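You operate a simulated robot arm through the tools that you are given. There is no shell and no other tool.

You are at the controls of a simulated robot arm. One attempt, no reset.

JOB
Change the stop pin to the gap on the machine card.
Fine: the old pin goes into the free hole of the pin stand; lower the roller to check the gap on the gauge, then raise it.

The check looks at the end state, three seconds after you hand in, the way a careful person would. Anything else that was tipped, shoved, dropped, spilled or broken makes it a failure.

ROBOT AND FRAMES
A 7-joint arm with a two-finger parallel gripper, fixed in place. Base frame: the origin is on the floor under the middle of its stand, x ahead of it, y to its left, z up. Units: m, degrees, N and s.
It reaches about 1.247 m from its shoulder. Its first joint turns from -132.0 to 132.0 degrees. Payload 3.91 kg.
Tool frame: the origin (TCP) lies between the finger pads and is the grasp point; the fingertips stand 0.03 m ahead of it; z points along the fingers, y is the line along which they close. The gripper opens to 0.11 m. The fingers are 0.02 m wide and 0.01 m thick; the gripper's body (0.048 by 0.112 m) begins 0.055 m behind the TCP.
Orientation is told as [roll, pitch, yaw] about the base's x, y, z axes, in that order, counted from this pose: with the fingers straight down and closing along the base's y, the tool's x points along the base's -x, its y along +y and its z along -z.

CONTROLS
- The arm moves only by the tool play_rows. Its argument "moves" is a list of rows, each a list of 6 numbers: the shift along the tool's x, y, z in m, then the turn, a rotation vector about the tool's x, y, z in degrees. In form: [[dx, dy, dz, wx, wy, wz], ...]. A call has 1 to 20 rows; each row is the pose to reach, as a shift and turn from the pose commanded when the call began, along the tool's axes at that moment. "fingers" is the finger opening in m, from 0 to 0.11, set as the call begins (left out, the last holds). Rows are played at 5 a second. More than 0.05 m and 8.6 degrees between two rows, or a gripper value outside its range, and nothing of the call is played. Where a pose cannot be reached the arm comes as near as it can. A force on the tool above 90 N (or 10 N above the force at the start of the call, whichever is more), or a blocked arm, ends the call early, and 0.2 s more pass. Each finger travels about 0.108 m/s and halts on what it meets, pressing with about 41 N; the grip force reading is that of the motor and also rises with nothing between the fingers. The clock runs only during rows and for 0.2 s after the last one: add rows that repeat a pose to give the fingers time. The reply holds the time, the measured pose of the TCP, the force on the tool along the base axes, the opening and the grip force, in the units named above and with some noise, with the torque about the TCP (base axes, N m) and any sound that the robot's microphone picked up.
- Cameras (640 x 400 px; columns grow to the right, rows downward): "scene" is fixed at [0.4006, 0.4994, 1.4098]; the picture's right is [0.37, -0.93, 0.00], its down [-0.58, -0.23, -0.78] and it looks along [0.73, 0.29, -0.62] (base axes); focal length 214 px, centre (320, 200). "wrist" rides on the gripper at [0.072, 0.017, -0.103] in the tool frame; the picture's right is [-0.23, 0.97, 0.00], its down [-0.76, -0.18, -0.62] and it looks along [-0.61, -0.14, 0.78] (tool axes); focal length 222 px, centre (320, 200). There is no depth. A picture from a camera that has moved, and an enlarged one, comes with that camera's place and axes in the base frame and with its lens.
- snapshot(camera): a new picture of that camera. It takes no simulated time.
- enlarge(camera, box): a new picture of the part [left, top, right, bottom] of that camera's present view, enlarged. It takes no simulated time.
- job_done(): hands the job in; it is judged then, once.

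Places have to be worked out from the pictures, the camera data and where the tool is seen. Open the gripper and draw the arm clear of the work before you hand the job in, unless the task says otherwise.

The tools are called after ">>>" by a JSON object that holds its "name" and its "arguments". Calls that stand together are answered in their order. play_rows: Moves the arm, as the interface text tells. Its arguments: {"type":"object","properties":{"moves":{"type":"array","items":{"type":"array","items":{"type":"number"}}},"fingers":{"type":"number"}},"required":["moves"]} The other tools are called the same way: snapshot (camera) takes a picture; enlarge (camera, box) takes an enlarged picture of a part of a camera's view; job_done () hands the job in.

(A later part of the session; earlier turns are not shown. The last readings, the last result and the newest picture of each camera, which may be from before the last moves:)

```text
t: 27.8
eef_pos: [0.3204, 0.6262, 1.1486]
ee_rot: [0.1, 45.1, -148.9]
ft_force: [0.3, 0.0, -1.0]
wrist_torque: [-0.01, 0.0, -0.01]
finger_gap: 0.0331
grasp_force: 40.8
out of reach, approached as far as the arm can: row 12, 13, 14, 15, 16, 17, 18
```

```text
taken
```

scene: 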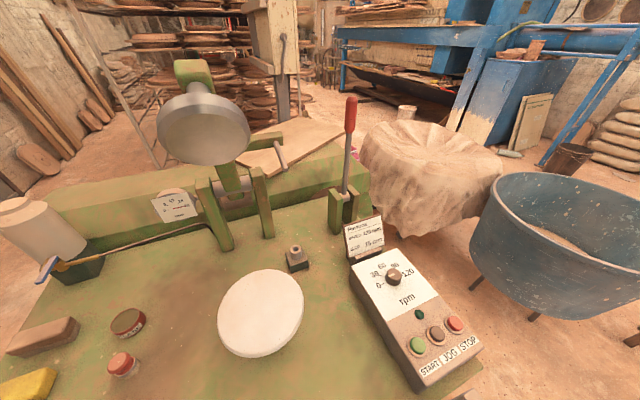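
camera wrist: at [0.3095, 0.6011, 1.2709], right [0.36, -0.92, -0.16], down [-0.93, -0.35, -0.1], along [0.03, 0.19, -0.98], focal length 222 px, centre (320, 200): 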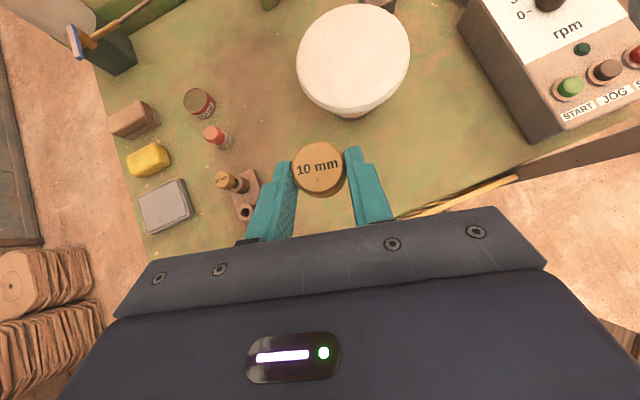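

The arm hit a limit on this side (the wrist roll) at (0.32, 0.63), yaw −149. I test with a small retreat along the tool axis to see which pose commands are counted from.

>>> {"name": "play_rows", "arguments": {"moves": [[0, 0, -0.02, 0, 0, 0], [0, 0, -0.04, 0, 0, 0], [0, 0, -0.04, 0, 0, 0]]}}

```text
t: 28.6
eef_pos: [0.3127, 0.6114, 1.171]
ee_rot: [0.1, 44.6, -149.5]
ft_force: [1.1, -0.2, -1.9]
wrist_torque: [0.0, 0.0, -0.04]
finger_gap: 0.0329
grasp_force: 41.0
```

Commands count from about where the arm really is. I go back to open space at (0.45, 0.45, 1.30) with yaw −135, to unwind the wrist there.

>>> {"name": "play_rows", "arguments": {"moves": [[0.0194, 0.0348, -0.011, 1.7, 0, -1.72], [0.0388, 0.0696, -0.0221, 3.39, 0, -3.44], [0.0583, 0.1044, -0.0331, 5.09, 0, -5.16], [0.0777, 0.1392, -0.0441, 6.79, 0, -6.88], [0.0971, 0.174, -0.0552, 8.48, 0, -8.6], [0.1165, 0.2088, -0.0662, 10.18, 0, -10.32], [0.1165, 0.2088, -0.0662, 10.18, 0, -10.32]]}}

>>> {"name": "enlarge", "arguments": {"camera": "wrist", "box": [240, 100, 400, 230]}}

```text
t: 30.2
eef_pos: [0.4328, 0.4479, 1.3033]
ee_rot: [0.3, 45.1, -134.2]
ft_force: [0.3, -0.1, -0.8]
wrist_torque: [-0.03, 0.0, -0.03]
finger_gap: 0.0331
grasp_force: 41.5
```

```text
3.08 times, centred on (320, 165) of wrist
camera zoom: at [0.428, 0.421, 1.4266], right [0.58, -0.8, -0.16], down [-0.81, -0.57, -0.1], along [-0.01, 0.19, -0.98], focal length 684 px, centre (320, 308)
```

zoom: 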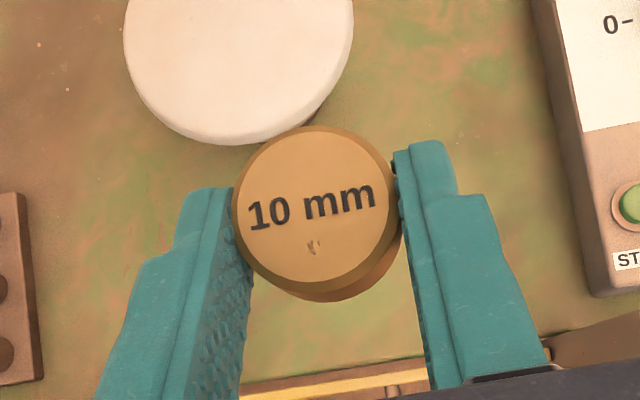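

The pin is held well. Now I rotate −180° about the tool axis (first half of unwinding).

>>> {"name": "play_rows", "arguments": {"moves": [[0, 0, 0, 0, 0, -8], [0, 0, 0, 0, 0, -16], [0, 0, 0, 0, 0, -24], [0, 0, 0, 0, 0, -32], [0, 0, 0, 0, 0, -40], [0, 0, 0, 0, 0, -48], [0, 0, 0, 0, 0, -56], [0, 0, 0, 0, 0, -64], [0, 0, 0, 0, 0, -72], [0, 0, 0, 0, 0, -80], [0, 0, 0, 0, 0, -88], [0, 0, 0, 0, 0, -96], [0, 0, 0, 0, 0, -104], [0, 0, 0, 0, 0, -112], [0, 0, 0, 0, 0, -120], [0, 0, 0, 0, 0, -120]]}}

>>> {"name": "enlarge", "arguments": {"camera": "wrist", "box": [240, 100, 400, 230]}}

```text
t: 33.6
eef_pos: [0.432, 0.4475, 1.3014]
ee_rot: [40.8, -21.1, -22.2]
ft_force: [0.0, 0.4, -0.8]
wrist_torque: [-0.04, 0.01, -0.02]
finger_gap: 0.0329
grasp_force: 40.8
```

```text
3.08 times, centred on (320, 165) of wrist
camera zoom: at [0.3185, 0.4349, 1.358], right [0.26, 0.69, 0.68], down [0.34, -0.72, 0.6], along [0.9, 0.07, -0.42], focal length 684 px, centre (320, 308)
```

zoom: 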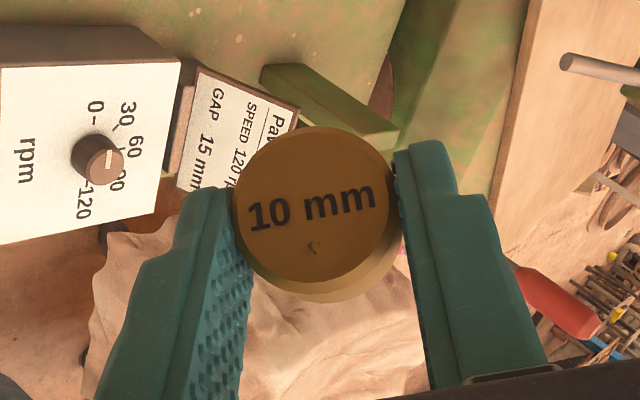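

Pin stays put. I continue the rotation by another −152°.

>>> {"name": "play_rows", "arguments": {"moves": [[0, 0, 0, 0, 0, -8], [0, 0, 0, 0, 0, -16], [0, 0, 0, 0, 0, -24], [0, 0, 0, 0, 0, -32], [0, 0, 0, 0, 0, -40], [0, 0, 0, 0, 0, -48], [0, 0, 0, 0, 0, -56], [0, 0, 0, 0, 0, -64], [0, 0, 0, 0, 0, -72], [0, 0, 0, 0, 0, -80], [0, 0, 0, 0, 0, -88], [0, 0, 0, 0, 0, -96], [0, 0, 0, 0, 0, -104], [0, 0, 0, 0, 0, -112], [0, 0, 0, 0, 0, -120], [0, 0, 0, 0, 0, -120]]}}

>>> {"name": "enlarge", "arguments": {"camera": "wrist", "box": [240, 100, 400, 230]}}

```text
t: 37.0
eef_pos: [0.4314, 0.4478, 1.3016]
ee_rot: [-41.1, -20.5, 113.5]
ft_force: [-0.2, -0.3, -1.8]
wrist_torque: [-0.05, 0.0, -0.02]
finger_gap: 0.0331
grasp_force: 41.3
```

```text
3.08 times, centred on (320, 165) of wrist
camera zoom: at [0.394, 0.3321, 1.3382], right [-0.85, 0.11, -0.52], down [-0.45, 0.36, 0.82], along [0.27, 0.93, -0.25], focal length 684 px, centre (320, 308)
```

zoom: 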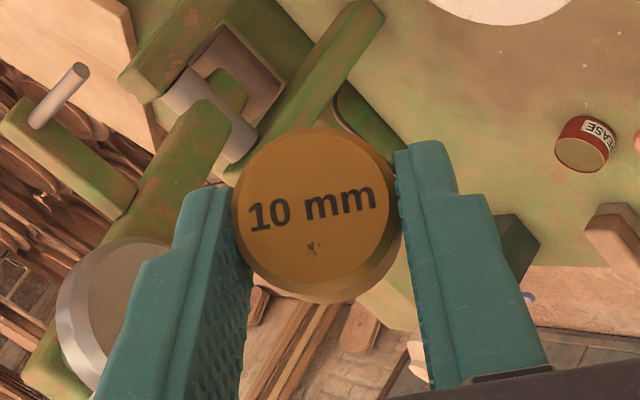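

Another −120° to complete the full unwinding, checking it stays reachable.

>>> {"name": "play_rows", "arguments": {"moves": [[0, 0, 0, 0, 0, -8], [0, 0, 0, 0, 0, -16], [0, 0, 0, 0, 0, -24], [0, 0, 0, 0, 0, -32], [0, 0, 0, 0, 0, -40], [0, 0, 0, 0, 0, -48], [0, 0, 0, 0, 0, -56], [0, 0, 0, 0, 0, -64], [0, 0, 0, 0, 0, -72], [0, 0, 0, 0, 0, -80], [0, 0, 0, 0, 0, -88], [0, 0, 0, 0, 0, -96], [0, 0, 0, 0, 0, -104], [0, 0, 0, 0, 0, -112], [0, 0, 0, 0, 0, -120], [0, 0, 0, 0, 0, -120]]}}

>>> {"name": "snapshot", "arguments": {"camera": "wrist"}}

>>> {"name": "enlarge", "arguments": {"camera": "wrist", "box": [240, 100, 400, 230]}}

```text
t: 40.4
eef_pos: [0.4317, 0.4479, 1.3015]
ee_rot: [0.3, 45.1, -134.2]
ft_force: [-0.3, -0.2, -0.1]
wrist_torque: [0.0, -0.04, 0.01]
finger_gap: 0.033
grasp_force: 41.7
```

```text
taken
camera wrist: at [0.4282, 0.4205, 1.4253], right [0.58, -0.8, -0.16], down [-0.81, -0.57, -0.1], along [-0.01, 0.19, -0.98], focal length 222 px, centre (320, 200)
```

wrist: 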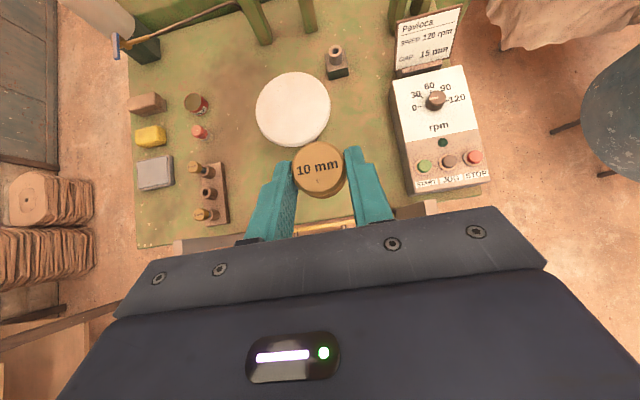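

```text
3.08 times, centred on (320, 165) of wrist
camera zoom: at [0.4282, 0.4205, 1.4253], right [0.58, -0.8, -0.16], down [-0.81, -0.57, -0.1], along [-0.01, 0.19, -0.98], focal length 684 px, centre (320, 308)
```

zoom: 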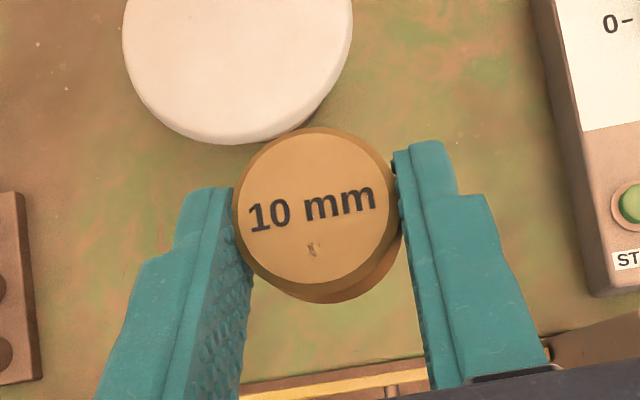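

Fully unwound at the same pose. I zoom on the held pin to check whether it tilted in the grip.

>>> {"name": "enlarge", "arguments": {"camera": "wrist", "box": [285, 130, 360, 205]}}

>>> {"name": "enlarge", "arguments": {"camera": "scene", "box": [240, 200, 480, 400]}}

```text
5.33 times, centred on (322, 168) of wrist
camera zoom: at [0.4282, 0.4205, 1.4253], right [0.58, -0.8, -0.16], down [-0.81, -0.57, -0.1], along [-0.01, 0.19, -0.98], focal length 1185 px, centre (307, 373)
```

zoom: 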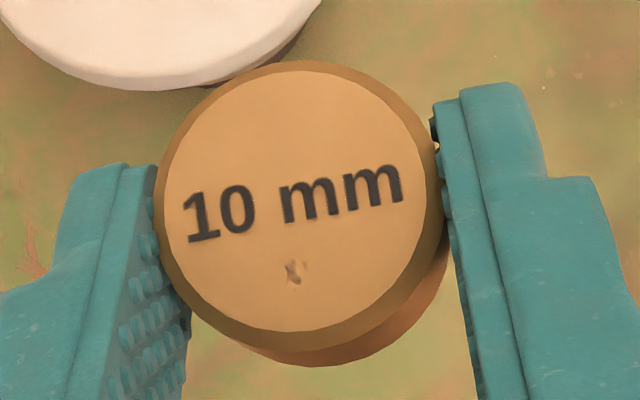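

```text
2.00 times, centred on (360, 300) of scene
camera zoom: at [0.4006, 0.4994, 1.4098], right [0.37, -0.93, 0.0], down [-0.58, -0.23, -0.78], along [0.73, 0.29, -0.62], focal length 429 px, centre (240, 0)
```

zoom: 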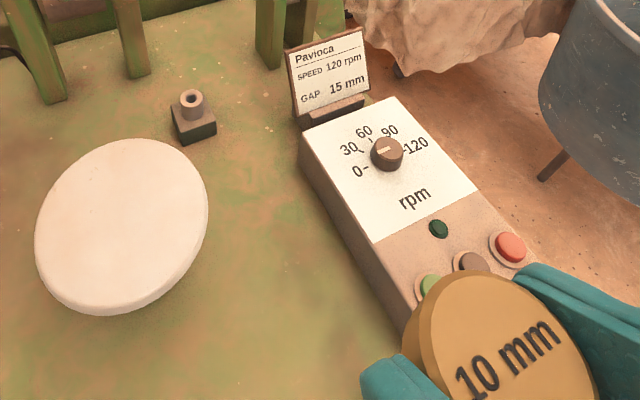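

The pin is still vertical, shifted under 1 mm in the grip. I move to above the stand at (0.163, 0.780, 1.20), yaw −160, well over the post.

>>> {"name": "play_rows", "arguments": {"moves": [[-0.0036, -0.0424, 0.0108, -1.82, 0, 1.82], [-0.0072, -0.0848, 0.0215, -3.65, 0, 3.65], [-0.0107, -0.1273, 0.0323, -5.47, 0, 5.47], [-0.0143, -0.1697, 0.0431, -7.3, 0, 7.3], [-0.0179, -0.2121, 0.0539, -9.12, 0, 9.12], [-0.0215, -0.2545, 0.0646, -10.94, 0, 10.94], [-0.0251, -0.2969, 0.0754, -12.77, 0, 12.77], [-0.0286, -0.3394, 0.0862, -14.59, 0, 14.59], [-0.0322, -0.3818, 0.0969, -16.42, 0, 16.42], [-0.0358, -0.4242, 0.1077, -18.24, 0, 18.24], [-0.0358, -0.4242, 0.1077, -18.24, 0, 18.24]]}}

>>> {"name": "snapshot", "arguments": {"camera": "wrist"}}

>>> {"name": "enlarge", "arguments": {"camera": "wrist", "box": [260, 80, 380, 190]}}

>>> {"name": "snapshot", "arguments": {"camera": "scene"}}

```text
t: 42.8
eef_pos: [0.1673, 0.7809, 1.2022]
ee_rot: [0.3, 45.2, -160.2]
ft_force: [0.2, -1.2, -1.3]
wrist_torque: [-0.03, 0.03, 0.01]
finger_gap: 0.033
grasp_force: 40.7
```

```text
taken
camera wrist: at [0.1514, 0.7582, 1.3251], right [0.18, -0.97, -0.16], down [-0.98, -0.16, -0.1], along [0.07, 0.17, -0.98], focal length 222 px, centre (320, 200)
```

wrist: 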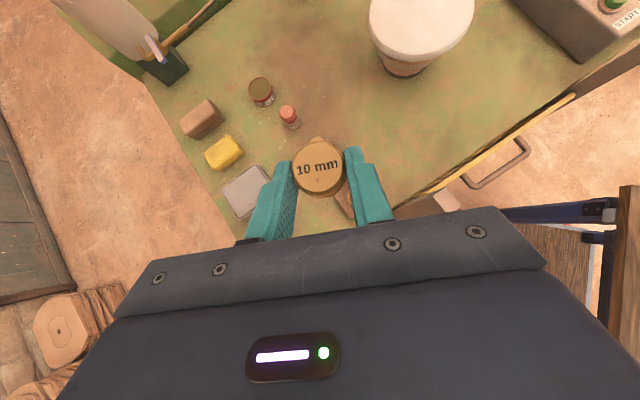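

```text
3.64 times, centred on (320, 135) of wrist
camera zoom: at [0.1514, 0.7582, 1.3251], right [0.18, -0.97, -0.16], down [-0.98, -0.16, -0.1], along [0.07, 0.17, -0.98], focal length 808 px, centre (320, 436)
```

zoom: 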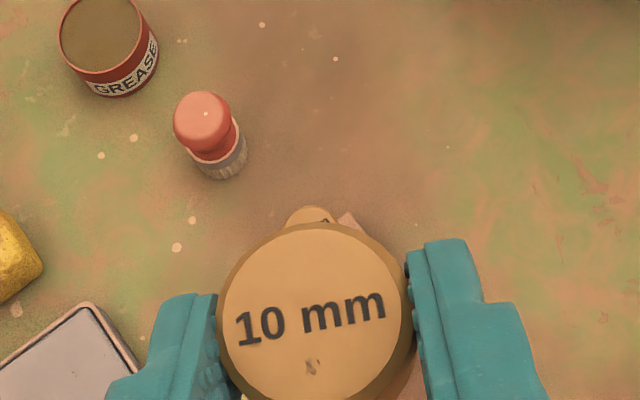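

```text
taken
```

scene: 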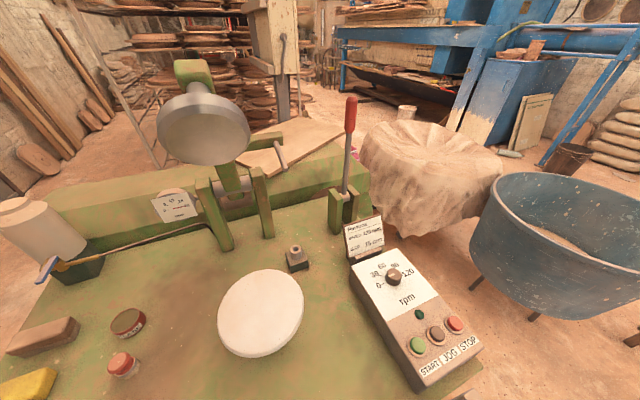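

The held pin hides the middle hole from here. I lower to z≈1.03, 3 cm further back, for a clear view of the stand.

>>> {"name": "play_rows", "arguments": {"moves": [[-0.0291, -0.0001, 0.0195, 0, 0, 0], [-0.0582, -0.0002, 0.0391, 0, 0, 0], [-0.0874, -0.0004, 0.0586, 0, 0, 0], [-0.1165, -0.0005, 0.0782, 0, 0, 0], [-0.1456, -0.0006, 0.0977, 0, 0, 0], [-0.1456, -0.0006, 0.0977, 0, 0, 0]]}}

>>> {"name": "snapshot", "arguments": {"camera": "wrist"}}

>>> {"name": "enlarge", "arguments": {"camera": "wrist", "box": [250, 40, 400, 170]}}

```text
t: 44.2
eef_pos: [0.1347, 0.7706, 1.0295]
ee_rot: [0.2, 45.1, -160.3]
ft_force: [-0.2, 0.5, -1.1]
wrist_torque: [0.01, 0.06, -0.01]
finger_gap: 0.033
grasp_force: 40.7
```

```text
taken
camera wrist: at [0.1195, 0.7478, 1.1524], right [0.18, -0.97, -0.16], down [-0.98, -0.16, -0.1], along [0.07, 0.17, -0.98], focal length 222 px, centre (320, 200)
```

wrist: 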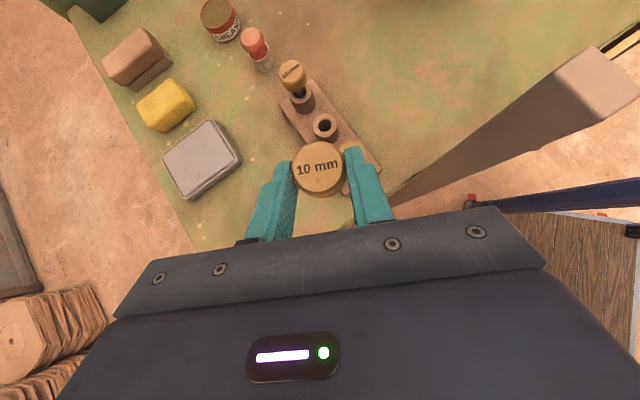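

```text
3.08 times, centred on (325, 105) of wrist
camera zoom: at [0.1195, 0.7478, 1.1524], right [0.18, -0.97, -0.16], down [-0.98, -0.16, -0.1], along [0.07, 0.17, -0.98], focal length 684 px, centre (305, 492)
```

zoom: 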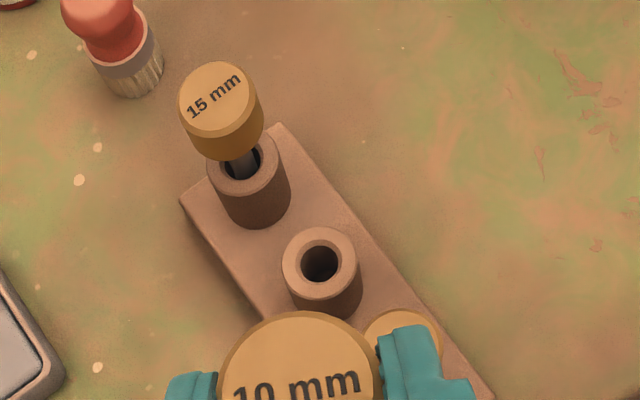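

The stand is clear in view: 15 mm pin (far), free middle hole, 5 mm pin partly under the finger. I move to the pose that would put this hole at the same place in the picture as the stop socket had earlier, for an exact relative measurement.

>>> {"name": "play_rows", "arguments": {"moves": [[-0.0103, -0.0008, 0.0228, 0, 0, 0], [-0.0206, -0.0016, 0.0457, 0, 0, 0], [-0.0309, -0.0024, 0.0685, 0, 0, 0], [-0.0309, -0.0024, 0.0685, 0, 0, 0]]}}

>>> {"name": "enlarge", "arguments": {"camera": "wrist", "box": [280, 60, 380, 150]}}

>>> {"name": "snapshot", "arguments": {"camera": "wrist"}}

```text
t: 45.2
eef_pos: [0.1592, 0.78, 0.9573]
ee_rot: [0.3, 45.2, -160.2]
ft_force: [0.3, 0.9, -0.8]
wrist_torque: [-0.02, -0.01, -0.03]
finger_gap: 0.0329
grasp_force: 41.2
```

```text
4.44 times, centred on (330, 105) of wrist
camera zoom: at [0.1433, 0.7573, 1.0805], right [0.18, -0.97, -0.16], down [-0.98, -0.16, -0.1], along [0.07, 0.17, -0.98], focal length 987 px, centre (276, 622)
```

zoom: 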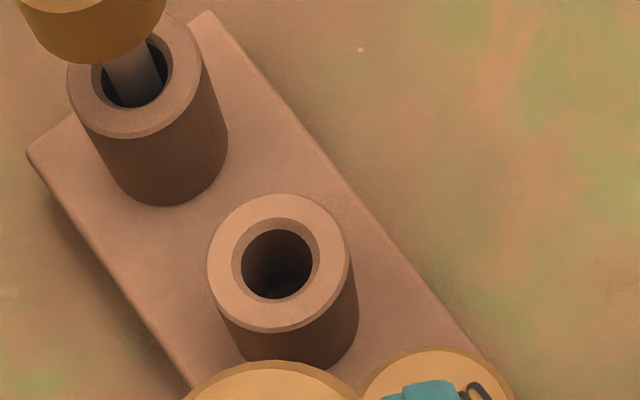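

```text
taken
camera wrist: at [0.1433, 0.7573, 1.0805], right [0.18, -0.97, -0.16], down [-0.98, -0.16, -0.1], along [0.07, 0.17, -0.98], focal length 222 px, centre (320, 200)
```

wrist: 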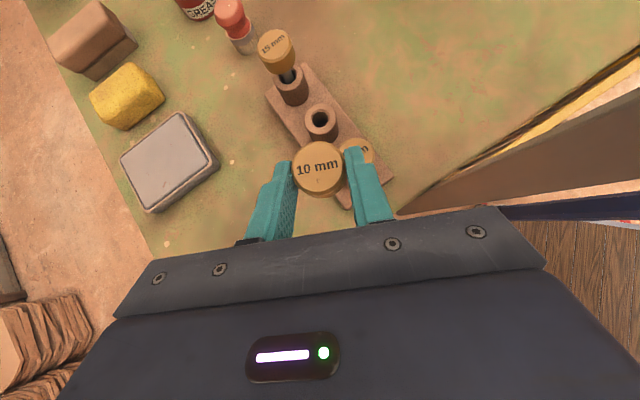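

The hole centre is measured relative to the tool: forward 0.0919, so I need 0.0795 m forward with the pin. I raise 4.8 cm first so the shank passes above the 5 mm head, then move forward over the hole.

>>> {"name": "play_rows", "arguments": {"moves": [[0.017, 0, -0.017, 0, 0, 0], [0.0339, 0, -0.0339, 0, 0, 0], [0.048, -0.0002, -0.0198, 0, 0, 0], [0.062, -0.0004, -0.0058, 0, 0, 0], [0.0761, -0.0005, 0.0082, 0, 0, 0], [0.0901, -0.0007, 0.0223, 0, 0, 0], [0.0901, -0.0007, 0.0223, 0, 0, 0], [0.0901, -0.0007, 0.0223, 0, 0, 0]]}}

>>> {"name": "snapshot", "arguments": {"camera": "wrist"}}

>>> {"name": "enlarge", "arguments": {"camera": "wrist", "box": [240, 100, 400, 230]}}

>>> {"name": "enlarge", "arguments": {"camera": "scene", "box": [0, 300, 160, 400]}}

```text
t: 47.0
eef_pos: [0.2323, 0.8105, 1.0056]
ee_rot: [0.2, 45.0, -160.2]
ft_force: [-0.1, 0.5, -0.8]
wrist_torque: [-0.02, 0.01, 0.0]
finger_gap: 0.0329
grasp_force: 41.0
```

```text
taken
camera wrist: at [0.2171, 0.7868, 1.1284], right [0.18, -0.97, -0.16], down [-0.98, -0.16, -0.1], along [0.07, 0.17, -0.98], focal length 222 px, centre (320, 200)
```

wrist: 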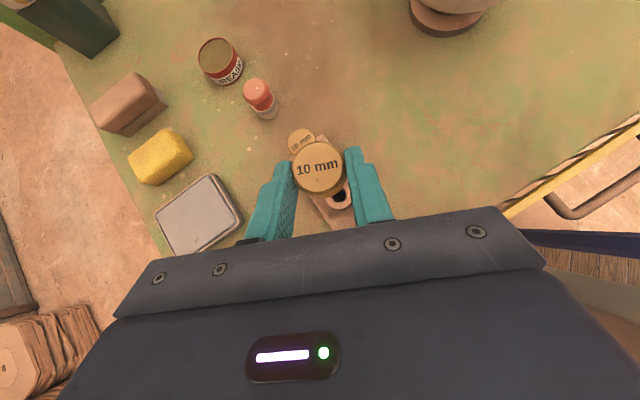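

```text
3.08 times, centred on (320, 165) of wrist
camera zoom: at [0.2171, 0.7868, 1.1284], right [0.18, -0.97, -0.16], down [-0.98, -0.16, -0.1], along [0.07, 0.17, -0.98], focal length 684 px, centre (320, 308)
```

zoom: 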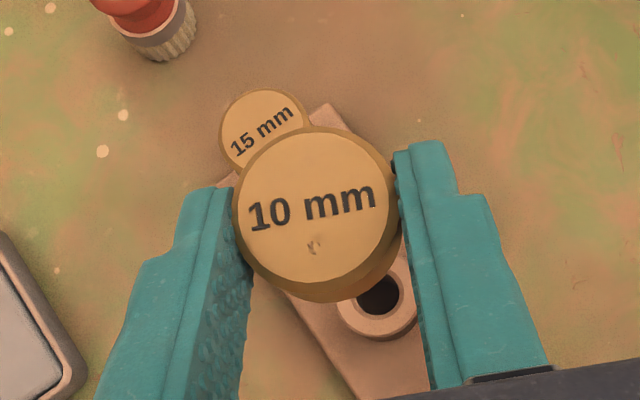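

```text
4.00 times, centred on (80, 350) of scene
camera zoom: at [0.4006, 0.4994, 1.4098], right [0.37, -0.93, 0.0], down [-0.58, -0.23, -0.78], along [0.73, 0.29, -0.62], focal length 858 px, centre (1280, -400)
```

zoom: 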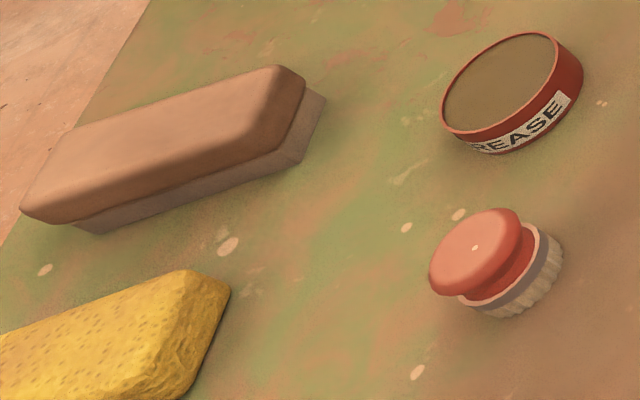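

The hole shows up near its predicted spot beside the head. I zoom in to check the alignment to the millimetre.

>>> {"name": "enlarge", "arguments": {"camera": "wrist", "box": [300, 150, 370, 220]}}

```text
5.71 times, centred on (335, 185) of wrist
camera zoom: at [0.2171, 0.7868, 1.1284], right [0.18, -0.97, -0.16], down [-0.98, -0.16, -0.1], along [0.07, 0.17, -0.98], focal length 1269 px, centre (234, 286)
```

zoom: 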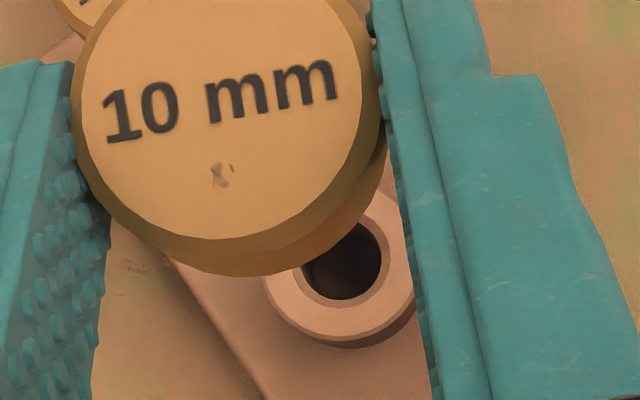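

Alignment is within about 1 mm; I nudge 0.6 mm right and lower 3 cm, staying above contact height.

>>> {"name": "play_rows", "arguments": {"moves": [[-0.005, 0.0006, 0.005, 0, 0, 0], [-0.01, 0.0006, 0.01, 0, 0, 0], [-0.015, 0.0006, 0.015, 0, 0, 0], [-0.0205, 0.0006, 0.0205, 0, 0, 0], [-0.0205, 0.0006, 0.0205, 0, 0, 0]]}}

>>> {"name": "enlarge", "arguments": {"camera": "wrist", "box": [300, 150, 370, 220]}}

```text
t: 48.2
eef_pos: [0.232, 0.8092, 0.9766]
ee_rot: [0.2, 45.0, -160.1]
ft_force: [1.0, -1.2, -0.7]
wrist_torque: [0.01, 0.03, -0.02]
finger_gap: 0.0329
grasp_force: 41.2
```

```text
5.71 times, centred on (335, 185) of wrist
camera zoom: at [0.2169, 0.786, 1.0992], right [0.18, -0.97, -0.16], down [-0.98, -0.16, -0.1], along [0.07, 0.17, -0.98], focal length 1269 px, centre (234, 286)
```

zoom: 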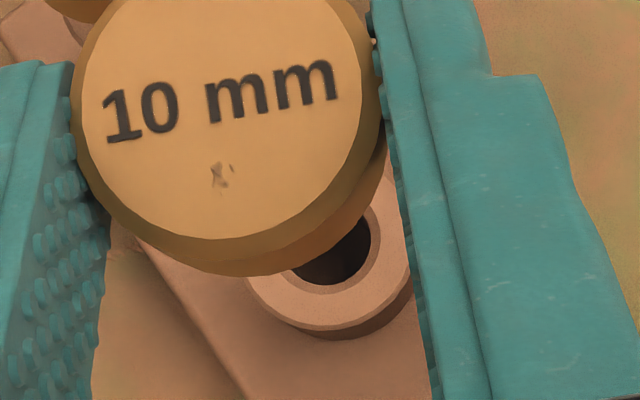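

Within 0.6 mm; I trim 0.5 mm right and forward and descend in small steps, reading the force.

>>> {"name": "play_rows", "arguments": {"moves": [[0.0004, 0.0005, 0.0004, 0, 0, 0], [-0.0014, 0.0005, 0.0022, 0, 0, 0], [-0.0031, 0.0005, 0.0039, 0, 0, 0], [-0.0049, 0.0005, 0.0057, 0, 0, 0], [-0.0067, 0.0005, 0.0075, 0, 0, 0]]}}

```text
t: 49.4
eef_pos: [0.2344, 0.8077, 0.9657]
ee_rot: [0.1, 45.0, -160.2]
ft_force: [0.0, -0.3, -1.7]
wrist_torque: [-0.02, 0.03, 0.02]
finger_gap: 0.0329
grasp_force: 41.0
```

No contact yet (force is just the pin weight). Continue down 1 cm.

>>> {"name": "play_rows", "arguments": {"moves": [[-0.0018, 0, 0.0018, 0, 0, 0], [-0.0035, 0, 0.0035, 0, 0, 0], [-0.0053, 0, 0.0053, 0, 0, 0], [-0.0071, 0, 0.0071, 0, 0, 0]]}}

>>> {"name": "enlarge", "arguments": {"camera": "wrist", "box": [300, 150, 370, 220]}}

```text
t: 50.4
eef_pos: [0.234, 0.8095, 0.9569]
ee_rot: [0.1, 45.1, -160.2]
ft_force: [-0.1, 0.0, -1.6]
wrist_torque: [-0.04, 0.05, -0.01]
finger_gap: 0.0329
grasp_force: 40.8
```

```text
5.71 times, centred on (335, 185) of wrist
camera zoom: at [0.2184, 0.7856, 1.079], right [0.18, -0.97, -0.16], down [-0.98, -0.16, -0.1], along [0.07, 0.17, -0.98], focal length 1269 px, centre (234, 286)
```

zoom: 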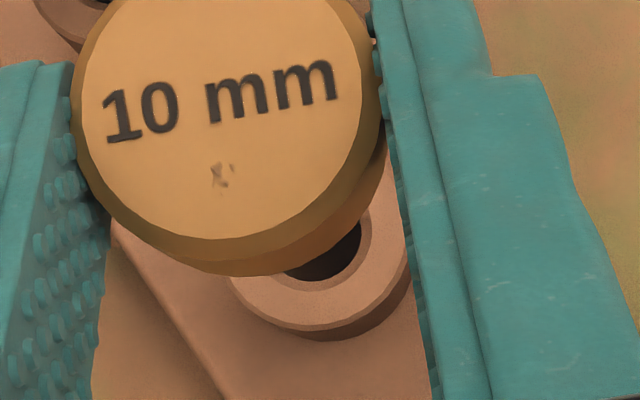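

Still no contact. Down another 1 cm.

>>> {"name": "play_rows", "arguments": {"moves": [[-0.0018, 0, 0.0018, 0, 0, 0], [-0.0035, 0, 0.0035, 0, 0, 0], [-0.0053, 0, 0.0053, 0, 0, 0], [-0.0071, 0, 0.0071, 0, 0, 0]]}}

>>> {"name": "enlarge", "arguments": {"camera": "wrist", "box": [300, 150, 370, 220]}}

```text
t: 51.4
eef_pos: [0.2344, 0.8087, 0.9461]
ee_rot: [0.2, 45.0, -160.1]
ft_force: [-0.2, -0.4, -1.4]
wrist_torque: [0.01, 0.02, -0.01]
finger_gap: 0.0329
grasp_force: 40.3
```

```text
5.71 times, centred on (335, 185) of wrist
camera zoom: at [0.2185, 0.786, 1.0692], right [0.18, -0.97, -0.16], down [-0.98, -0.16, -0.1], along [0.07, 0.17, -0.98], focal length 1269 px, centre (234, 286)
```

zoom: 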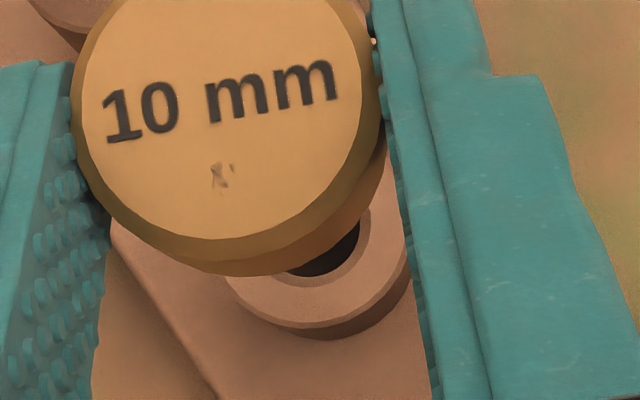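

No resistance. Another 1 cm down.

>>> {"name": "play_rows", "arguments": {"moves": [[-0.0018, 0, 0.0018, 0, 0, 0], [-0.0035, 0, 0.0035, 0, 0, 0], [-0.0053, 0, 0.0053, 0, 0, 0], [-0.0071, 0, 0.0071, 0, 0, 0]]}}

>>> {"name": "enlarge", "arguments": {"camera": "wrist", "box": [300, 150, 370, 220]}}

```text
t: 52.4
eef_pos: [0.2332, 0.8092, 0.9363]
ee_rot: [0.3, 45.1, -160.1]
ft_force: [0.4, 0.4, -1.0]
wrist_torque: [-0.01, 0.03, 0.02]
finger_gap: 0.0328
grasp_force: 41.2
```

```text
5.71 times, centred on (335, 185) of wrist
camera zoom: at [0.218, 0.7856, 1.0594], right [0.18, -0.97, -0.16], down [-0.98, -0.16, -0.1], along [0.07, 0.17, -0.98], focal length 1269 px, centre (234, 286)
```

zoom: 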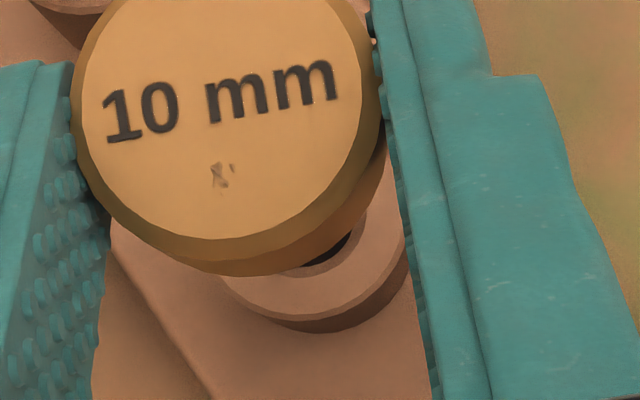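

Still smooth. Down another 1 cm.

>>> {"name": "play_rows", "arguments": {"moves": [[-0.0018, 0, 0.0018, 0, 0, 0], [-0.0035, 0, 0.0035, 0, 0, 0], [-0.0053, 0, 0.0053, 0, 0, 0], [-0.0071, 0, 0.0071, 0, 0, 0]]}}

>>> {"name": "snapshot", "arguments": {"camera": "wrist"}}

>>> {"name": "enlarge", "arguments": {"camera": "wrist", "box": [240, 100, 400, 230]}}

```text
t: 53.4
eef_pos: [0.2329, 0.8089, 0.9266]
ee_rot: [0.2, 45.1, -160.1]
ft_force: [0.2, 0.1, -1.8]
wrist_torque: [-0.06, 0.04, 0.0]
finger_gap: 0.033
grasp_force: 40.9
```

```text
taken
camera wrist: at [0.2186, 0.7851, 1.0487], right [0.18, -0.97, -0.16], down [-0.98, -0.16, -0.1], along [0.07, 0.17, -0.98], focal length 222 px, centre (320, 200)
```

wrist: 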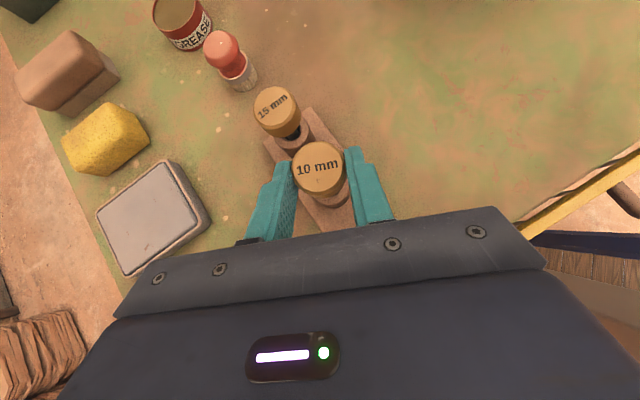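

```text
3.08 times, centred on (320, 165) of wrist
camera zoom: at [0.2186, 0.7851, 1.0487], right [0.18, -0.97, -0.16], down [-0.98, -0.16, -0.1], along [0.07, 0.17, -0.98], focal length 684 px, centre (320, 308)
```

zoom: 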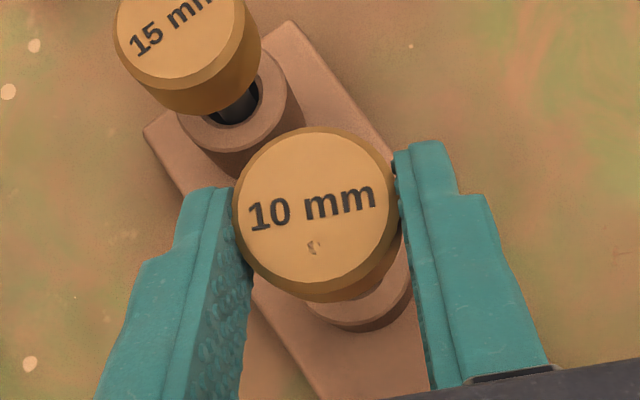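

The pin is entering; about 2.5 cm to seat. Down 1 cm more, then finer.

>>> {"name": "play_rows", "arguments": {"moves": [[-0.0018, 0, 0.0018, 0, 0, 0], [-0.0035, 0, 0.0035, 0, 0, 0], [-0.0053, 0, 0.0053, 0, 0, 0], [-0.0071, 0, 0.0071, 0, 0, 0]]}}

>>> {"name": "enlarge", "arguments": {"camera": "wrist", "box": [240, 100, 400, 230]}}

```text
t: 54.4
eef_pos: [0.2327, 0.8085, 0.9151]
ee_rot: [0.2, 45.1, -160.1]
ft_force: [0.4, -0.8, -1.6]
wrist_torque: [-0.05, -0.02, 0.0]
finger_gap: 0.033
grasp_force: 41.5
```

```text
3.08 times, centred on (320, 165) of wrist
camera zoom: at [0.2182, 0.7847, 1.0391], right [0.18, -0.97, -0.16], down [-0.98, -0.16, -0.1], along [0.07, 0.17, -0.98], focal length 684 px, centre (320, 308)
```

zoom: 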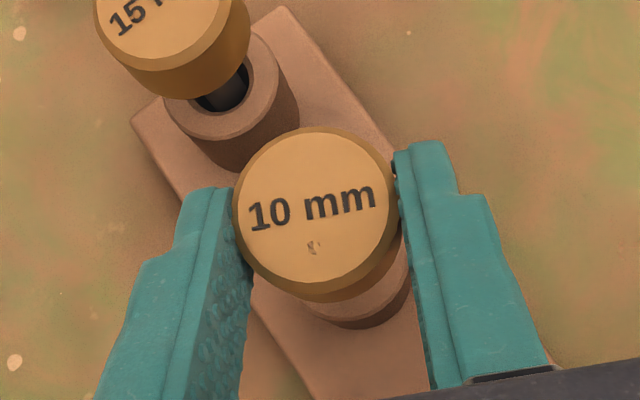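

Still free. Down 5 mm at a time now.

>>> {"name": "play_rows", "arguments": {"moves": [[-0.0018, 0, 0.0018, 0, 0, 0], [-0.0035, 0, 0.0035, 0, 0, 0], [-0.0053, 0, 0.0053, 0, 0, 0], [-0.0071, 0, 0.0071, 0, 0, 0]]}}

>>> {"name": "enlarge", "arguments": {"camera": "wrist", "box": [240, 100, 400, 230]}}

```text
t: 55.4
eef_pos: [0.2328, 0.8077, 0.9065]
ee_rot: [0.1, 45.1, -160.2]
ft_force: [0.1, 0.3, -0.8]
wrist_torque: [0.0, -0.02, 0.01]
finger_gap: 0.0331
grasp_force: 40.7
```

```text
3.08 times, centred on (320, 165) of wrist
camera zoom: at [0.2185, 0.7847, 1.029], right [0.18, -0.97, -0.16], down [-0.98, -0.16, -0.1], along [0.07, 0.17, -0.98], focal length 684 px, centre (320, 308)
```

zoom: 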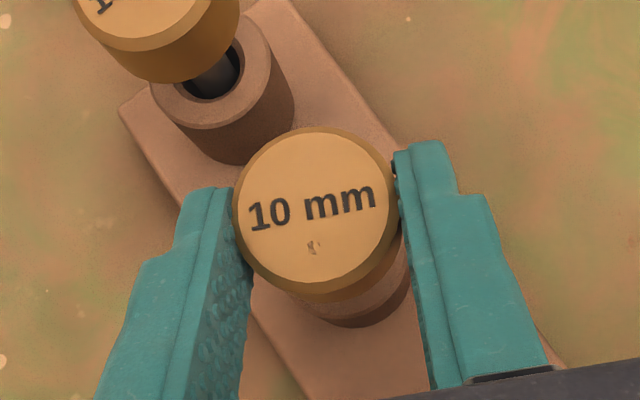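

Force unchanged; another 4 mm down, watching for seating.

>>> {"name": "play_rows", "arguments": {"moves": [[-0.0009, 0, 0.0009, 0, 0, 0], [-0.0018, 0, 0.0018, 0, 0, 0], [-0.0028, 0, 0.0028, 0, 0, 0]]}}

```text
t: 56.2
eef_pos: [0.2343, 0.8081, 0.9003]
ee_rot: [0.2, 45.1, -160.2]
ft_force: [0.1, -0.6, -1.9]
wrist_torque: [0.01, 0.01, 0.01]
finger_gap: 0.0329
grasp_force: 41.4
```

>>> {"name": "play_rows", "arguments": {"moves": [[-0.0007, 0, 0.0007, 0, 0, 0], [-0.0014, 0, 0.0014, 0, 0, 0], [-0.0021, 0, 0.0021, 0, 0, 0]]}}

>>> {"name": "enlarge", "arguments": {"camera": "wrist", "box": [240, 100, 400, 230]}}

```text
t: 57.0
eef_pos: [0.2335, 0.8088, 0.8996]
ee_rot: [0.0, 45.2, -160.2]
ft_force: [-0.7, -3.5, 10.4]
wrist_torque: [-0.22, -0.05, -0.07]
finger_gap: 0.0326
grasp_force: 41.2
```

```text
3.08 times, centred on (320, 165) of wrist
camera zoom: at [0.218, 0.7855, 1.0224], right [0.18, -0.97, -0.16], down [-0.98, -0.16, -0.1], along [0.07, 0.18, -0.98], focal length 684 px, centre (320, 308)
```

zoom: 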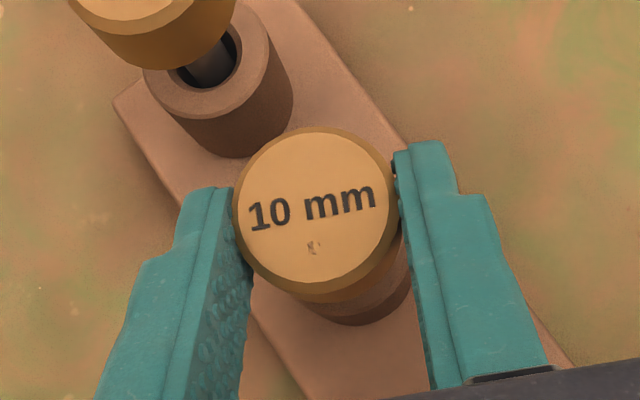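

Contact at z≈0.8996 with 10 N — exactly the predicted seated height. I ease up 1 mm and open the fingers to 5 cm.

>>> {"name": "play_rows", "arguments": {"moves": [[0.0007, 0, -0.0007, 0, 0, 0], [0.0007, 0, -0.0007, 0, 0, 0]]}}

>>> {"name": "play_rows", "arguments": {"moves": [[0, 0, 0, 0, 0, 0], [0, 0, 0, 0, 0, 0], [0, 0, 0, 0, 0, 0]], "fingers": 0.05}}

>>> {"name": "enlarge", "arguments": {"camera": "wrist", "box": [240, 100, 400, 230]}}

```text
t: 57.6
eef_pos: [0.2343, 0.8093, 0.8996]
ee_rot: [0.2, 45.1, -160.1]
ft_force: [1.5, 0.8, 2.2]
wrist_torque: [0.11, -0.07, 0.03]
finger_gap: 0.0329
grasp_force: 41.0
```

```text
t: 58.4
eef_pos: [0.233, 0.8083, 0.8994]
ee_rot: [0.2, 45.1, -160.2]
ft_force: [-0.5, -0.1, 0.8]
wrist_torque: [-0.03, -0.02, 0.0]
finger_gap: 0.0502
grasp_force: 0.1
```

```text
3.08 times, centred on (320, 165) of wrist
camera zoom: at [0.218, 0.7855, 1.0226], right [0.18, -0.97, -0.16], down [-0.98, -0.16, -0.1], along [0.07, 0.17, -0.98], focal length 684 px, centre (320, 308)
```

zoom: 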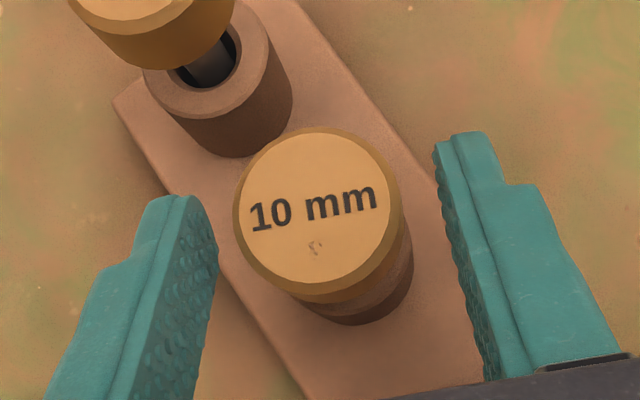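

The 10 mm pin stands seated in the free hole. I retreat 8 cm along the fingers, then shift over toward the 15 mm pin and look.

>>> {"name": "play_rows", "arguments": {"moves": [[0, 0, -0.02, 0, 0, 0], [0, 0, -0.04, 0, 0, 0], [0, 0, -0.06, 0, 0, 0], [0, 0, -0.08, 0, 0, 0], [0.0106, -0.0066, -0.0682, 0, 0, 0], [0.0213, -0.0132, -0.0591, 0, 0, 0], [0.0319, -0.0198, -0.05, 0, 0, 0], [0.0426, -0.0264, -0.0444, 0, 0, 0], [0.0426, -0.0264, -0.0444, 0, 0, 0]], "fingers": 0.06}}

>>> {"name": "snapshot", "arguments": {"camera": "wrist"}}

>>> {"name": "enlarge", "arguments": {"camera": "wrist", "box": [240, 70, 400, 230]}}

```text
t: 60.4
eef_pos: [0.2253, 0.8312, 0.9629]
ee_rot: [0.2, 45.1, -160.3]
ft_force: [0.4, 0.1, 0.4]
wrist_torque: [0.0, -0.03, 0.01]
finger_gap: 0.06
grasp_force: 0.1
```

```text
taken
camera wrist: at [0.2092, 0.8087, 1.0854], right [0.18, -0.97, -0.16], down [-0.98, -0.16, -0.1], along [0.07, 0.17, -0.98], focal length 222 px, centre (320, 200)
```

wrist: 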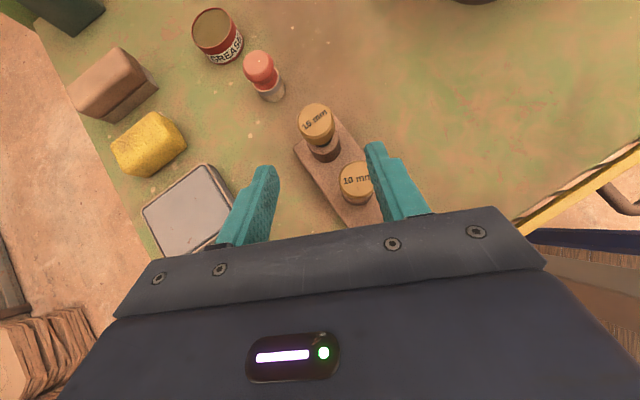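

```text
2.50 times, centred on (320, 150) of wrist
camera zoom: at [0.2092, 0.8087, 1.0854], right [0.18, -0.97, -0.16], down [-0.98, -0.16, -0.1], along [0.07, 0.17, -0.98], focal length 555 px, centre (320, 325)
```

zoom: 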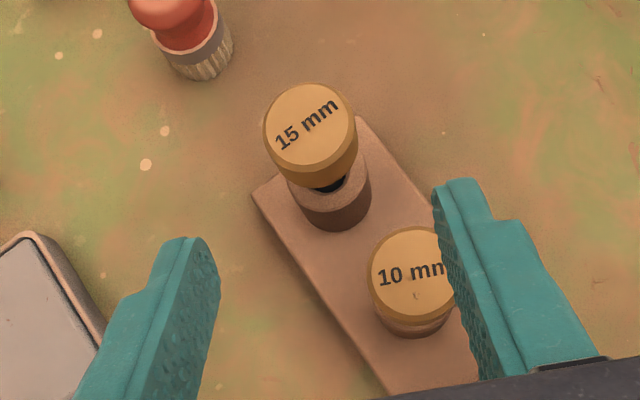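

The 15 mm head is where predicted, 2.4 mm further left. I correct and advance 8 cm along the fingers around its head.

>>> {"name": "play_rows", "arguments": {"moves": [[0.0007, -0.0024, 0.0007, 0, 0, 0], [0.0007, -0.0024, 0.0207, 0, 0, 0], [0.0007, -0.0024, 0.0407, 0, 0, 0], [0.0007, -0.0024, 0.0607, 0, 0, 0], [0.0007, -0.0024, 0.0707, 0, 0, 0], [0.0007, -0.0024, 0.0807, 0, 0, 0], [0.0007, -0.0024, 0.0807, 0, 0, 0]]}}

>>> {"name": "enlarge", "arguments": {"camera": "wrist", "box": [240, 100, 400, 230]}}

>>> {"name": "snapshot", "arguments": {"camera": "scene"}}

```text
t: 62.0
eef_pos: [0.2783, 0.8548, 0.9053]
ee_rot: [0.2, 45.1, -160.2]
ft_force: [-0.3, -0.7, -0.9]
wrist_torque: [0.01, -0.01, -0.01]
finger_gap: 0.0601
grasp_force: 0.1
```

```text
3.08 times, centred on (320, 165) of wrist
camera zoom: at [0.2622, 0.8315, 1.0285], right [0.18, -0.97, -0.16], down [-0.98, -0.16, -0.1], along [0.07, 0.17, -0.98], focal length 684 px, centre (320, 308)
```

zoom: 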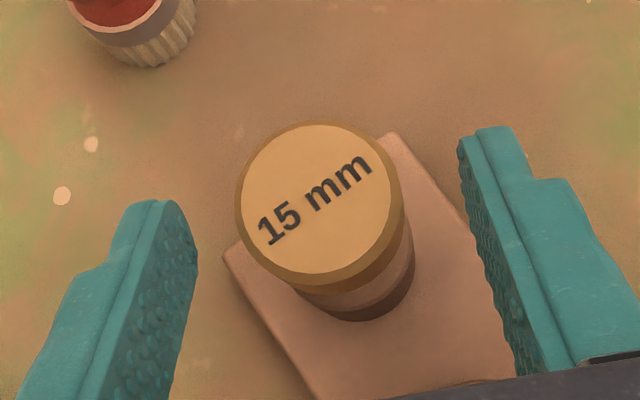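

```text
taken
```

scene: 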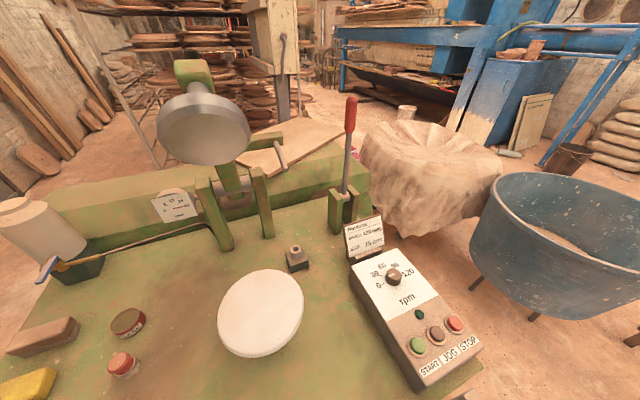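

Very well centred; I nudge forward 1.7 mm to match the earlier grip exactly and close.

>>> {"name": "play_rows", "arguments": {"moves": [[0.0012, 0, 0.0012, 0, 0, 0], [0.0012, 0, 0.0012, 0, 0, 0]]}}

>>> {"name": "play_rows", "arguments": {"moves": [[0, 0, 0, 0, 0, 0], [0, 0, 0, 0, 0, 0], [0, 0, 0, 0, 0, 0], [0, 0, 0, 0, 0, 0]], "fingers": 0.0}}

>>> {"name": "enlarge", "arguments": {"camera": "wrist", "box": [240, 100, 400, 230]}}

```text
t: 62.6
eef_pos: [0.2787, 0.8543, 0.9062]
ee_rot: [0.1, 45.1, -160.1]
ft_force: [-0.5, -0.6, 0.4]
wrist_torque: [-0.02, -0.02, 0.0]
finger_gap: 0.0601
grasp_force: 0.1
```

```text
t: 63.6
eef_pos: [0.2807, 0.8547, 0.9061]
ee_rot: [0.2, 45.1, -160.2]
ft_force: [-0.8, -0.2, 1.5]
wrist_torque: [-0.04, 0.0, 0.0]
finger_gap: 0.0326
grasp_force: 40.9
```

```text
3.08 times, centred on (320, 165) of wrist
camera zoom: at [0.2634, 0.8322, 1.0284], right [0.18, -0.97, -0.16], down [-0.98, -0.16, -0.1], along [0.07, 0.17, -0.98], focal length 684 px, centre (320, 308)
```

zoom: 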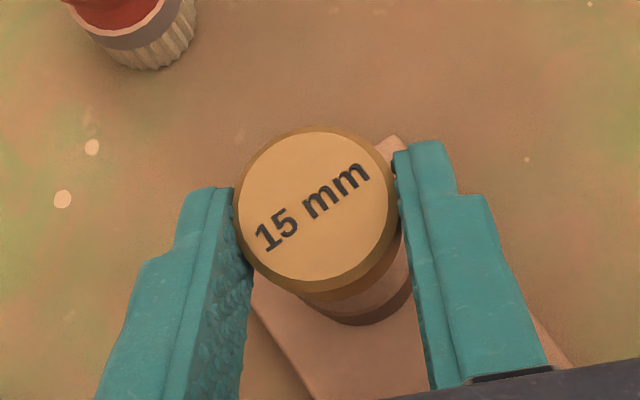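

Gripped at the same place. I lift straight up 7 cm and check.

>>> {"name": "play_rows", "arguments": {"moves": [[0.0035, 0, -0.0035, 0, 0, 0], [0.0071, 0, -0.0071, 0, 0, 0], [0.0106, 0, -0.0106, 0, 0, 0], [0.0141, 0, -0.0141, 0, 0, 0], [0.0177, 0, -0.0177, 0, 0, 0], [0.0212, 0, -0.0212, 0, 0, 0], [0.0247, 0, -0.0247, 0, 0, 0], [0.0283, 0, -0.0283, 0, 0, 0], [0.0318, 0, -0.0318, 0, 0, 0], [0.0354, 0, -0.0354, 0, 0, 0], [0.0389, 0, -0.0389, 0, 0, 0], [0.0424, 0, -0.0424, 0, 0, 0], [0.046, 0, -0.046, 0, 0, 0], [0.0495, 0, -0.0495, 0, 0, 0], [0.0495, 0, -0.0495, 0, 0, 0]]}}

>>> {"name": "snapshot", "arguments": {"camera": "wrist"}}

>>> {"name": "enlarge", "arguments": {"camera": "wrist", "box": [240, 100, 400, 230]}}

```text
t: 66.8
eef_pos: [0.2767, 0.8541, 0.9751]
ee_rot: [0.2, 45.1, -160.2]
ft_force: [0.1, -0.1, -0.6]
wrist_torque: [-0.02, 0.0, -0.04]
finger_gap: 0.0326
grasp_force: 41.2
```

```text
taken
camera wrist: at [0.2625, 0.8315, 1.0981], right [0.18, -0.97, -0.16], down [-0.98, -0.16, -0.1], along [0.07, 0.17, -0.98], focal length 222 px, centre (320, 200)
```

wrist: 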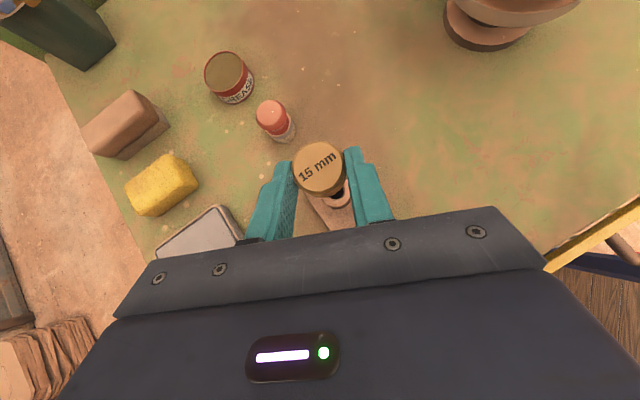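

```text
3.08 times, centred on (320, 165) of wrist
camera zoom: at [0.2625, 0.8315, 1.0981], right [0.18, -0.97, -0.16], down [-0.98, -0.16, -0.1], along [0.07, 0.17, -0.98], focal length 684 px, centre (320, 308)
```

zoom: 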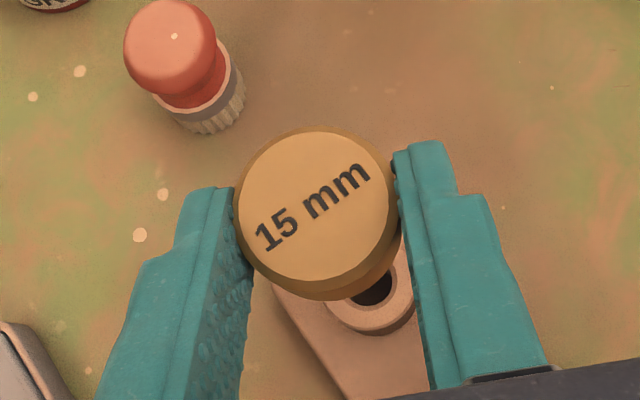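

Out of the socket with no drag. I lift to z≈1.15 and carry it back toward the machine at yaw −135.

>>> {"name": "play_rows", "arguments": {"moves": [[0.031, 0, -0.031, 0, 0, 0], [0.062, 0, -0.062, 0, 0, 0], [0.0928, 0, -0.0928, 0, 0, 0], [0.1237, 0, -0.1237, 0, 0, 0], [0.1391, 0.0348, -0.1083, 1.77, 0, -1.77], [0.1545, 0.0697, -0.0929, 3.55, 0, -3.55], [0.1699, 0.1045, -0.0775, 5.32, 0, -5.32], [0.1853, 0.1394, -0.0621, 7.1, 0, -7.1], [0.2008, 0.1742, -0.0467, 8.87, 0, -8.87], [0.2162, 0.209, -0.0312, 10.65, 0, -10.65], [0.2316, 0.2439, -0.0158, 12.42, 0, -12.42], [0.247, 0.2787, -0.0004, 14.2, 0, -14.2], [0.2624, 0.3136, 0.015, 15.97, 0, -15.97], [0.2778, 0.3484, 0.0304, 17.75, 0, -17.75], [0.2778, 0.3484, 0.0304, 17.75, 0, -17.75]]}}

>>> {"name": "snapshot", "arguments": {"camera": "wrist"}}

>>> {"name": "snapshot", "arguments": {"camera": "scene"}}

```text
t: 70.0
eef_pos: [0.5996, 0.6004, 1.1518]
ee_rot: [0.3, 45.0, -135.0]
ft_force: [-0.3, 0.2, -1.3]
wrist_torque: [-0.04, 0.0, 0.02]
finger_gap: 0.0328
grasp_force: 41.2
```

```text
taken
camera wrist: at [0.596, 0.5727, 1.2751], right [0.57, -0.8, -0.16], down [-0.82, -0.56, -0.1], along [-0.01, 0.19, -0.98], focal length 222 px, centre (320, 200)
```

wrist: 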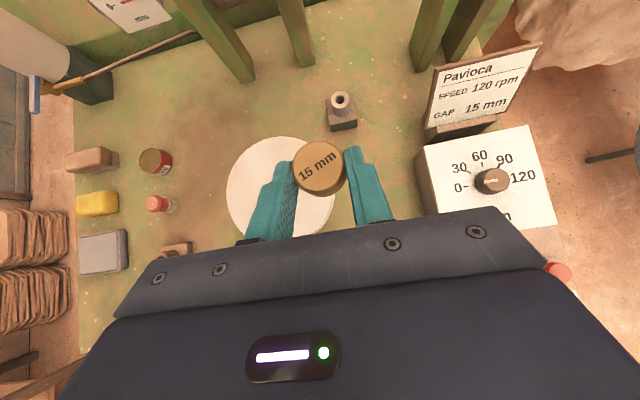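

```text
taken
```

scene: 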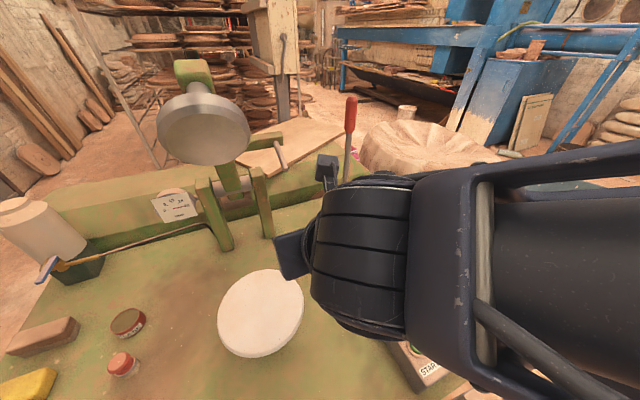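

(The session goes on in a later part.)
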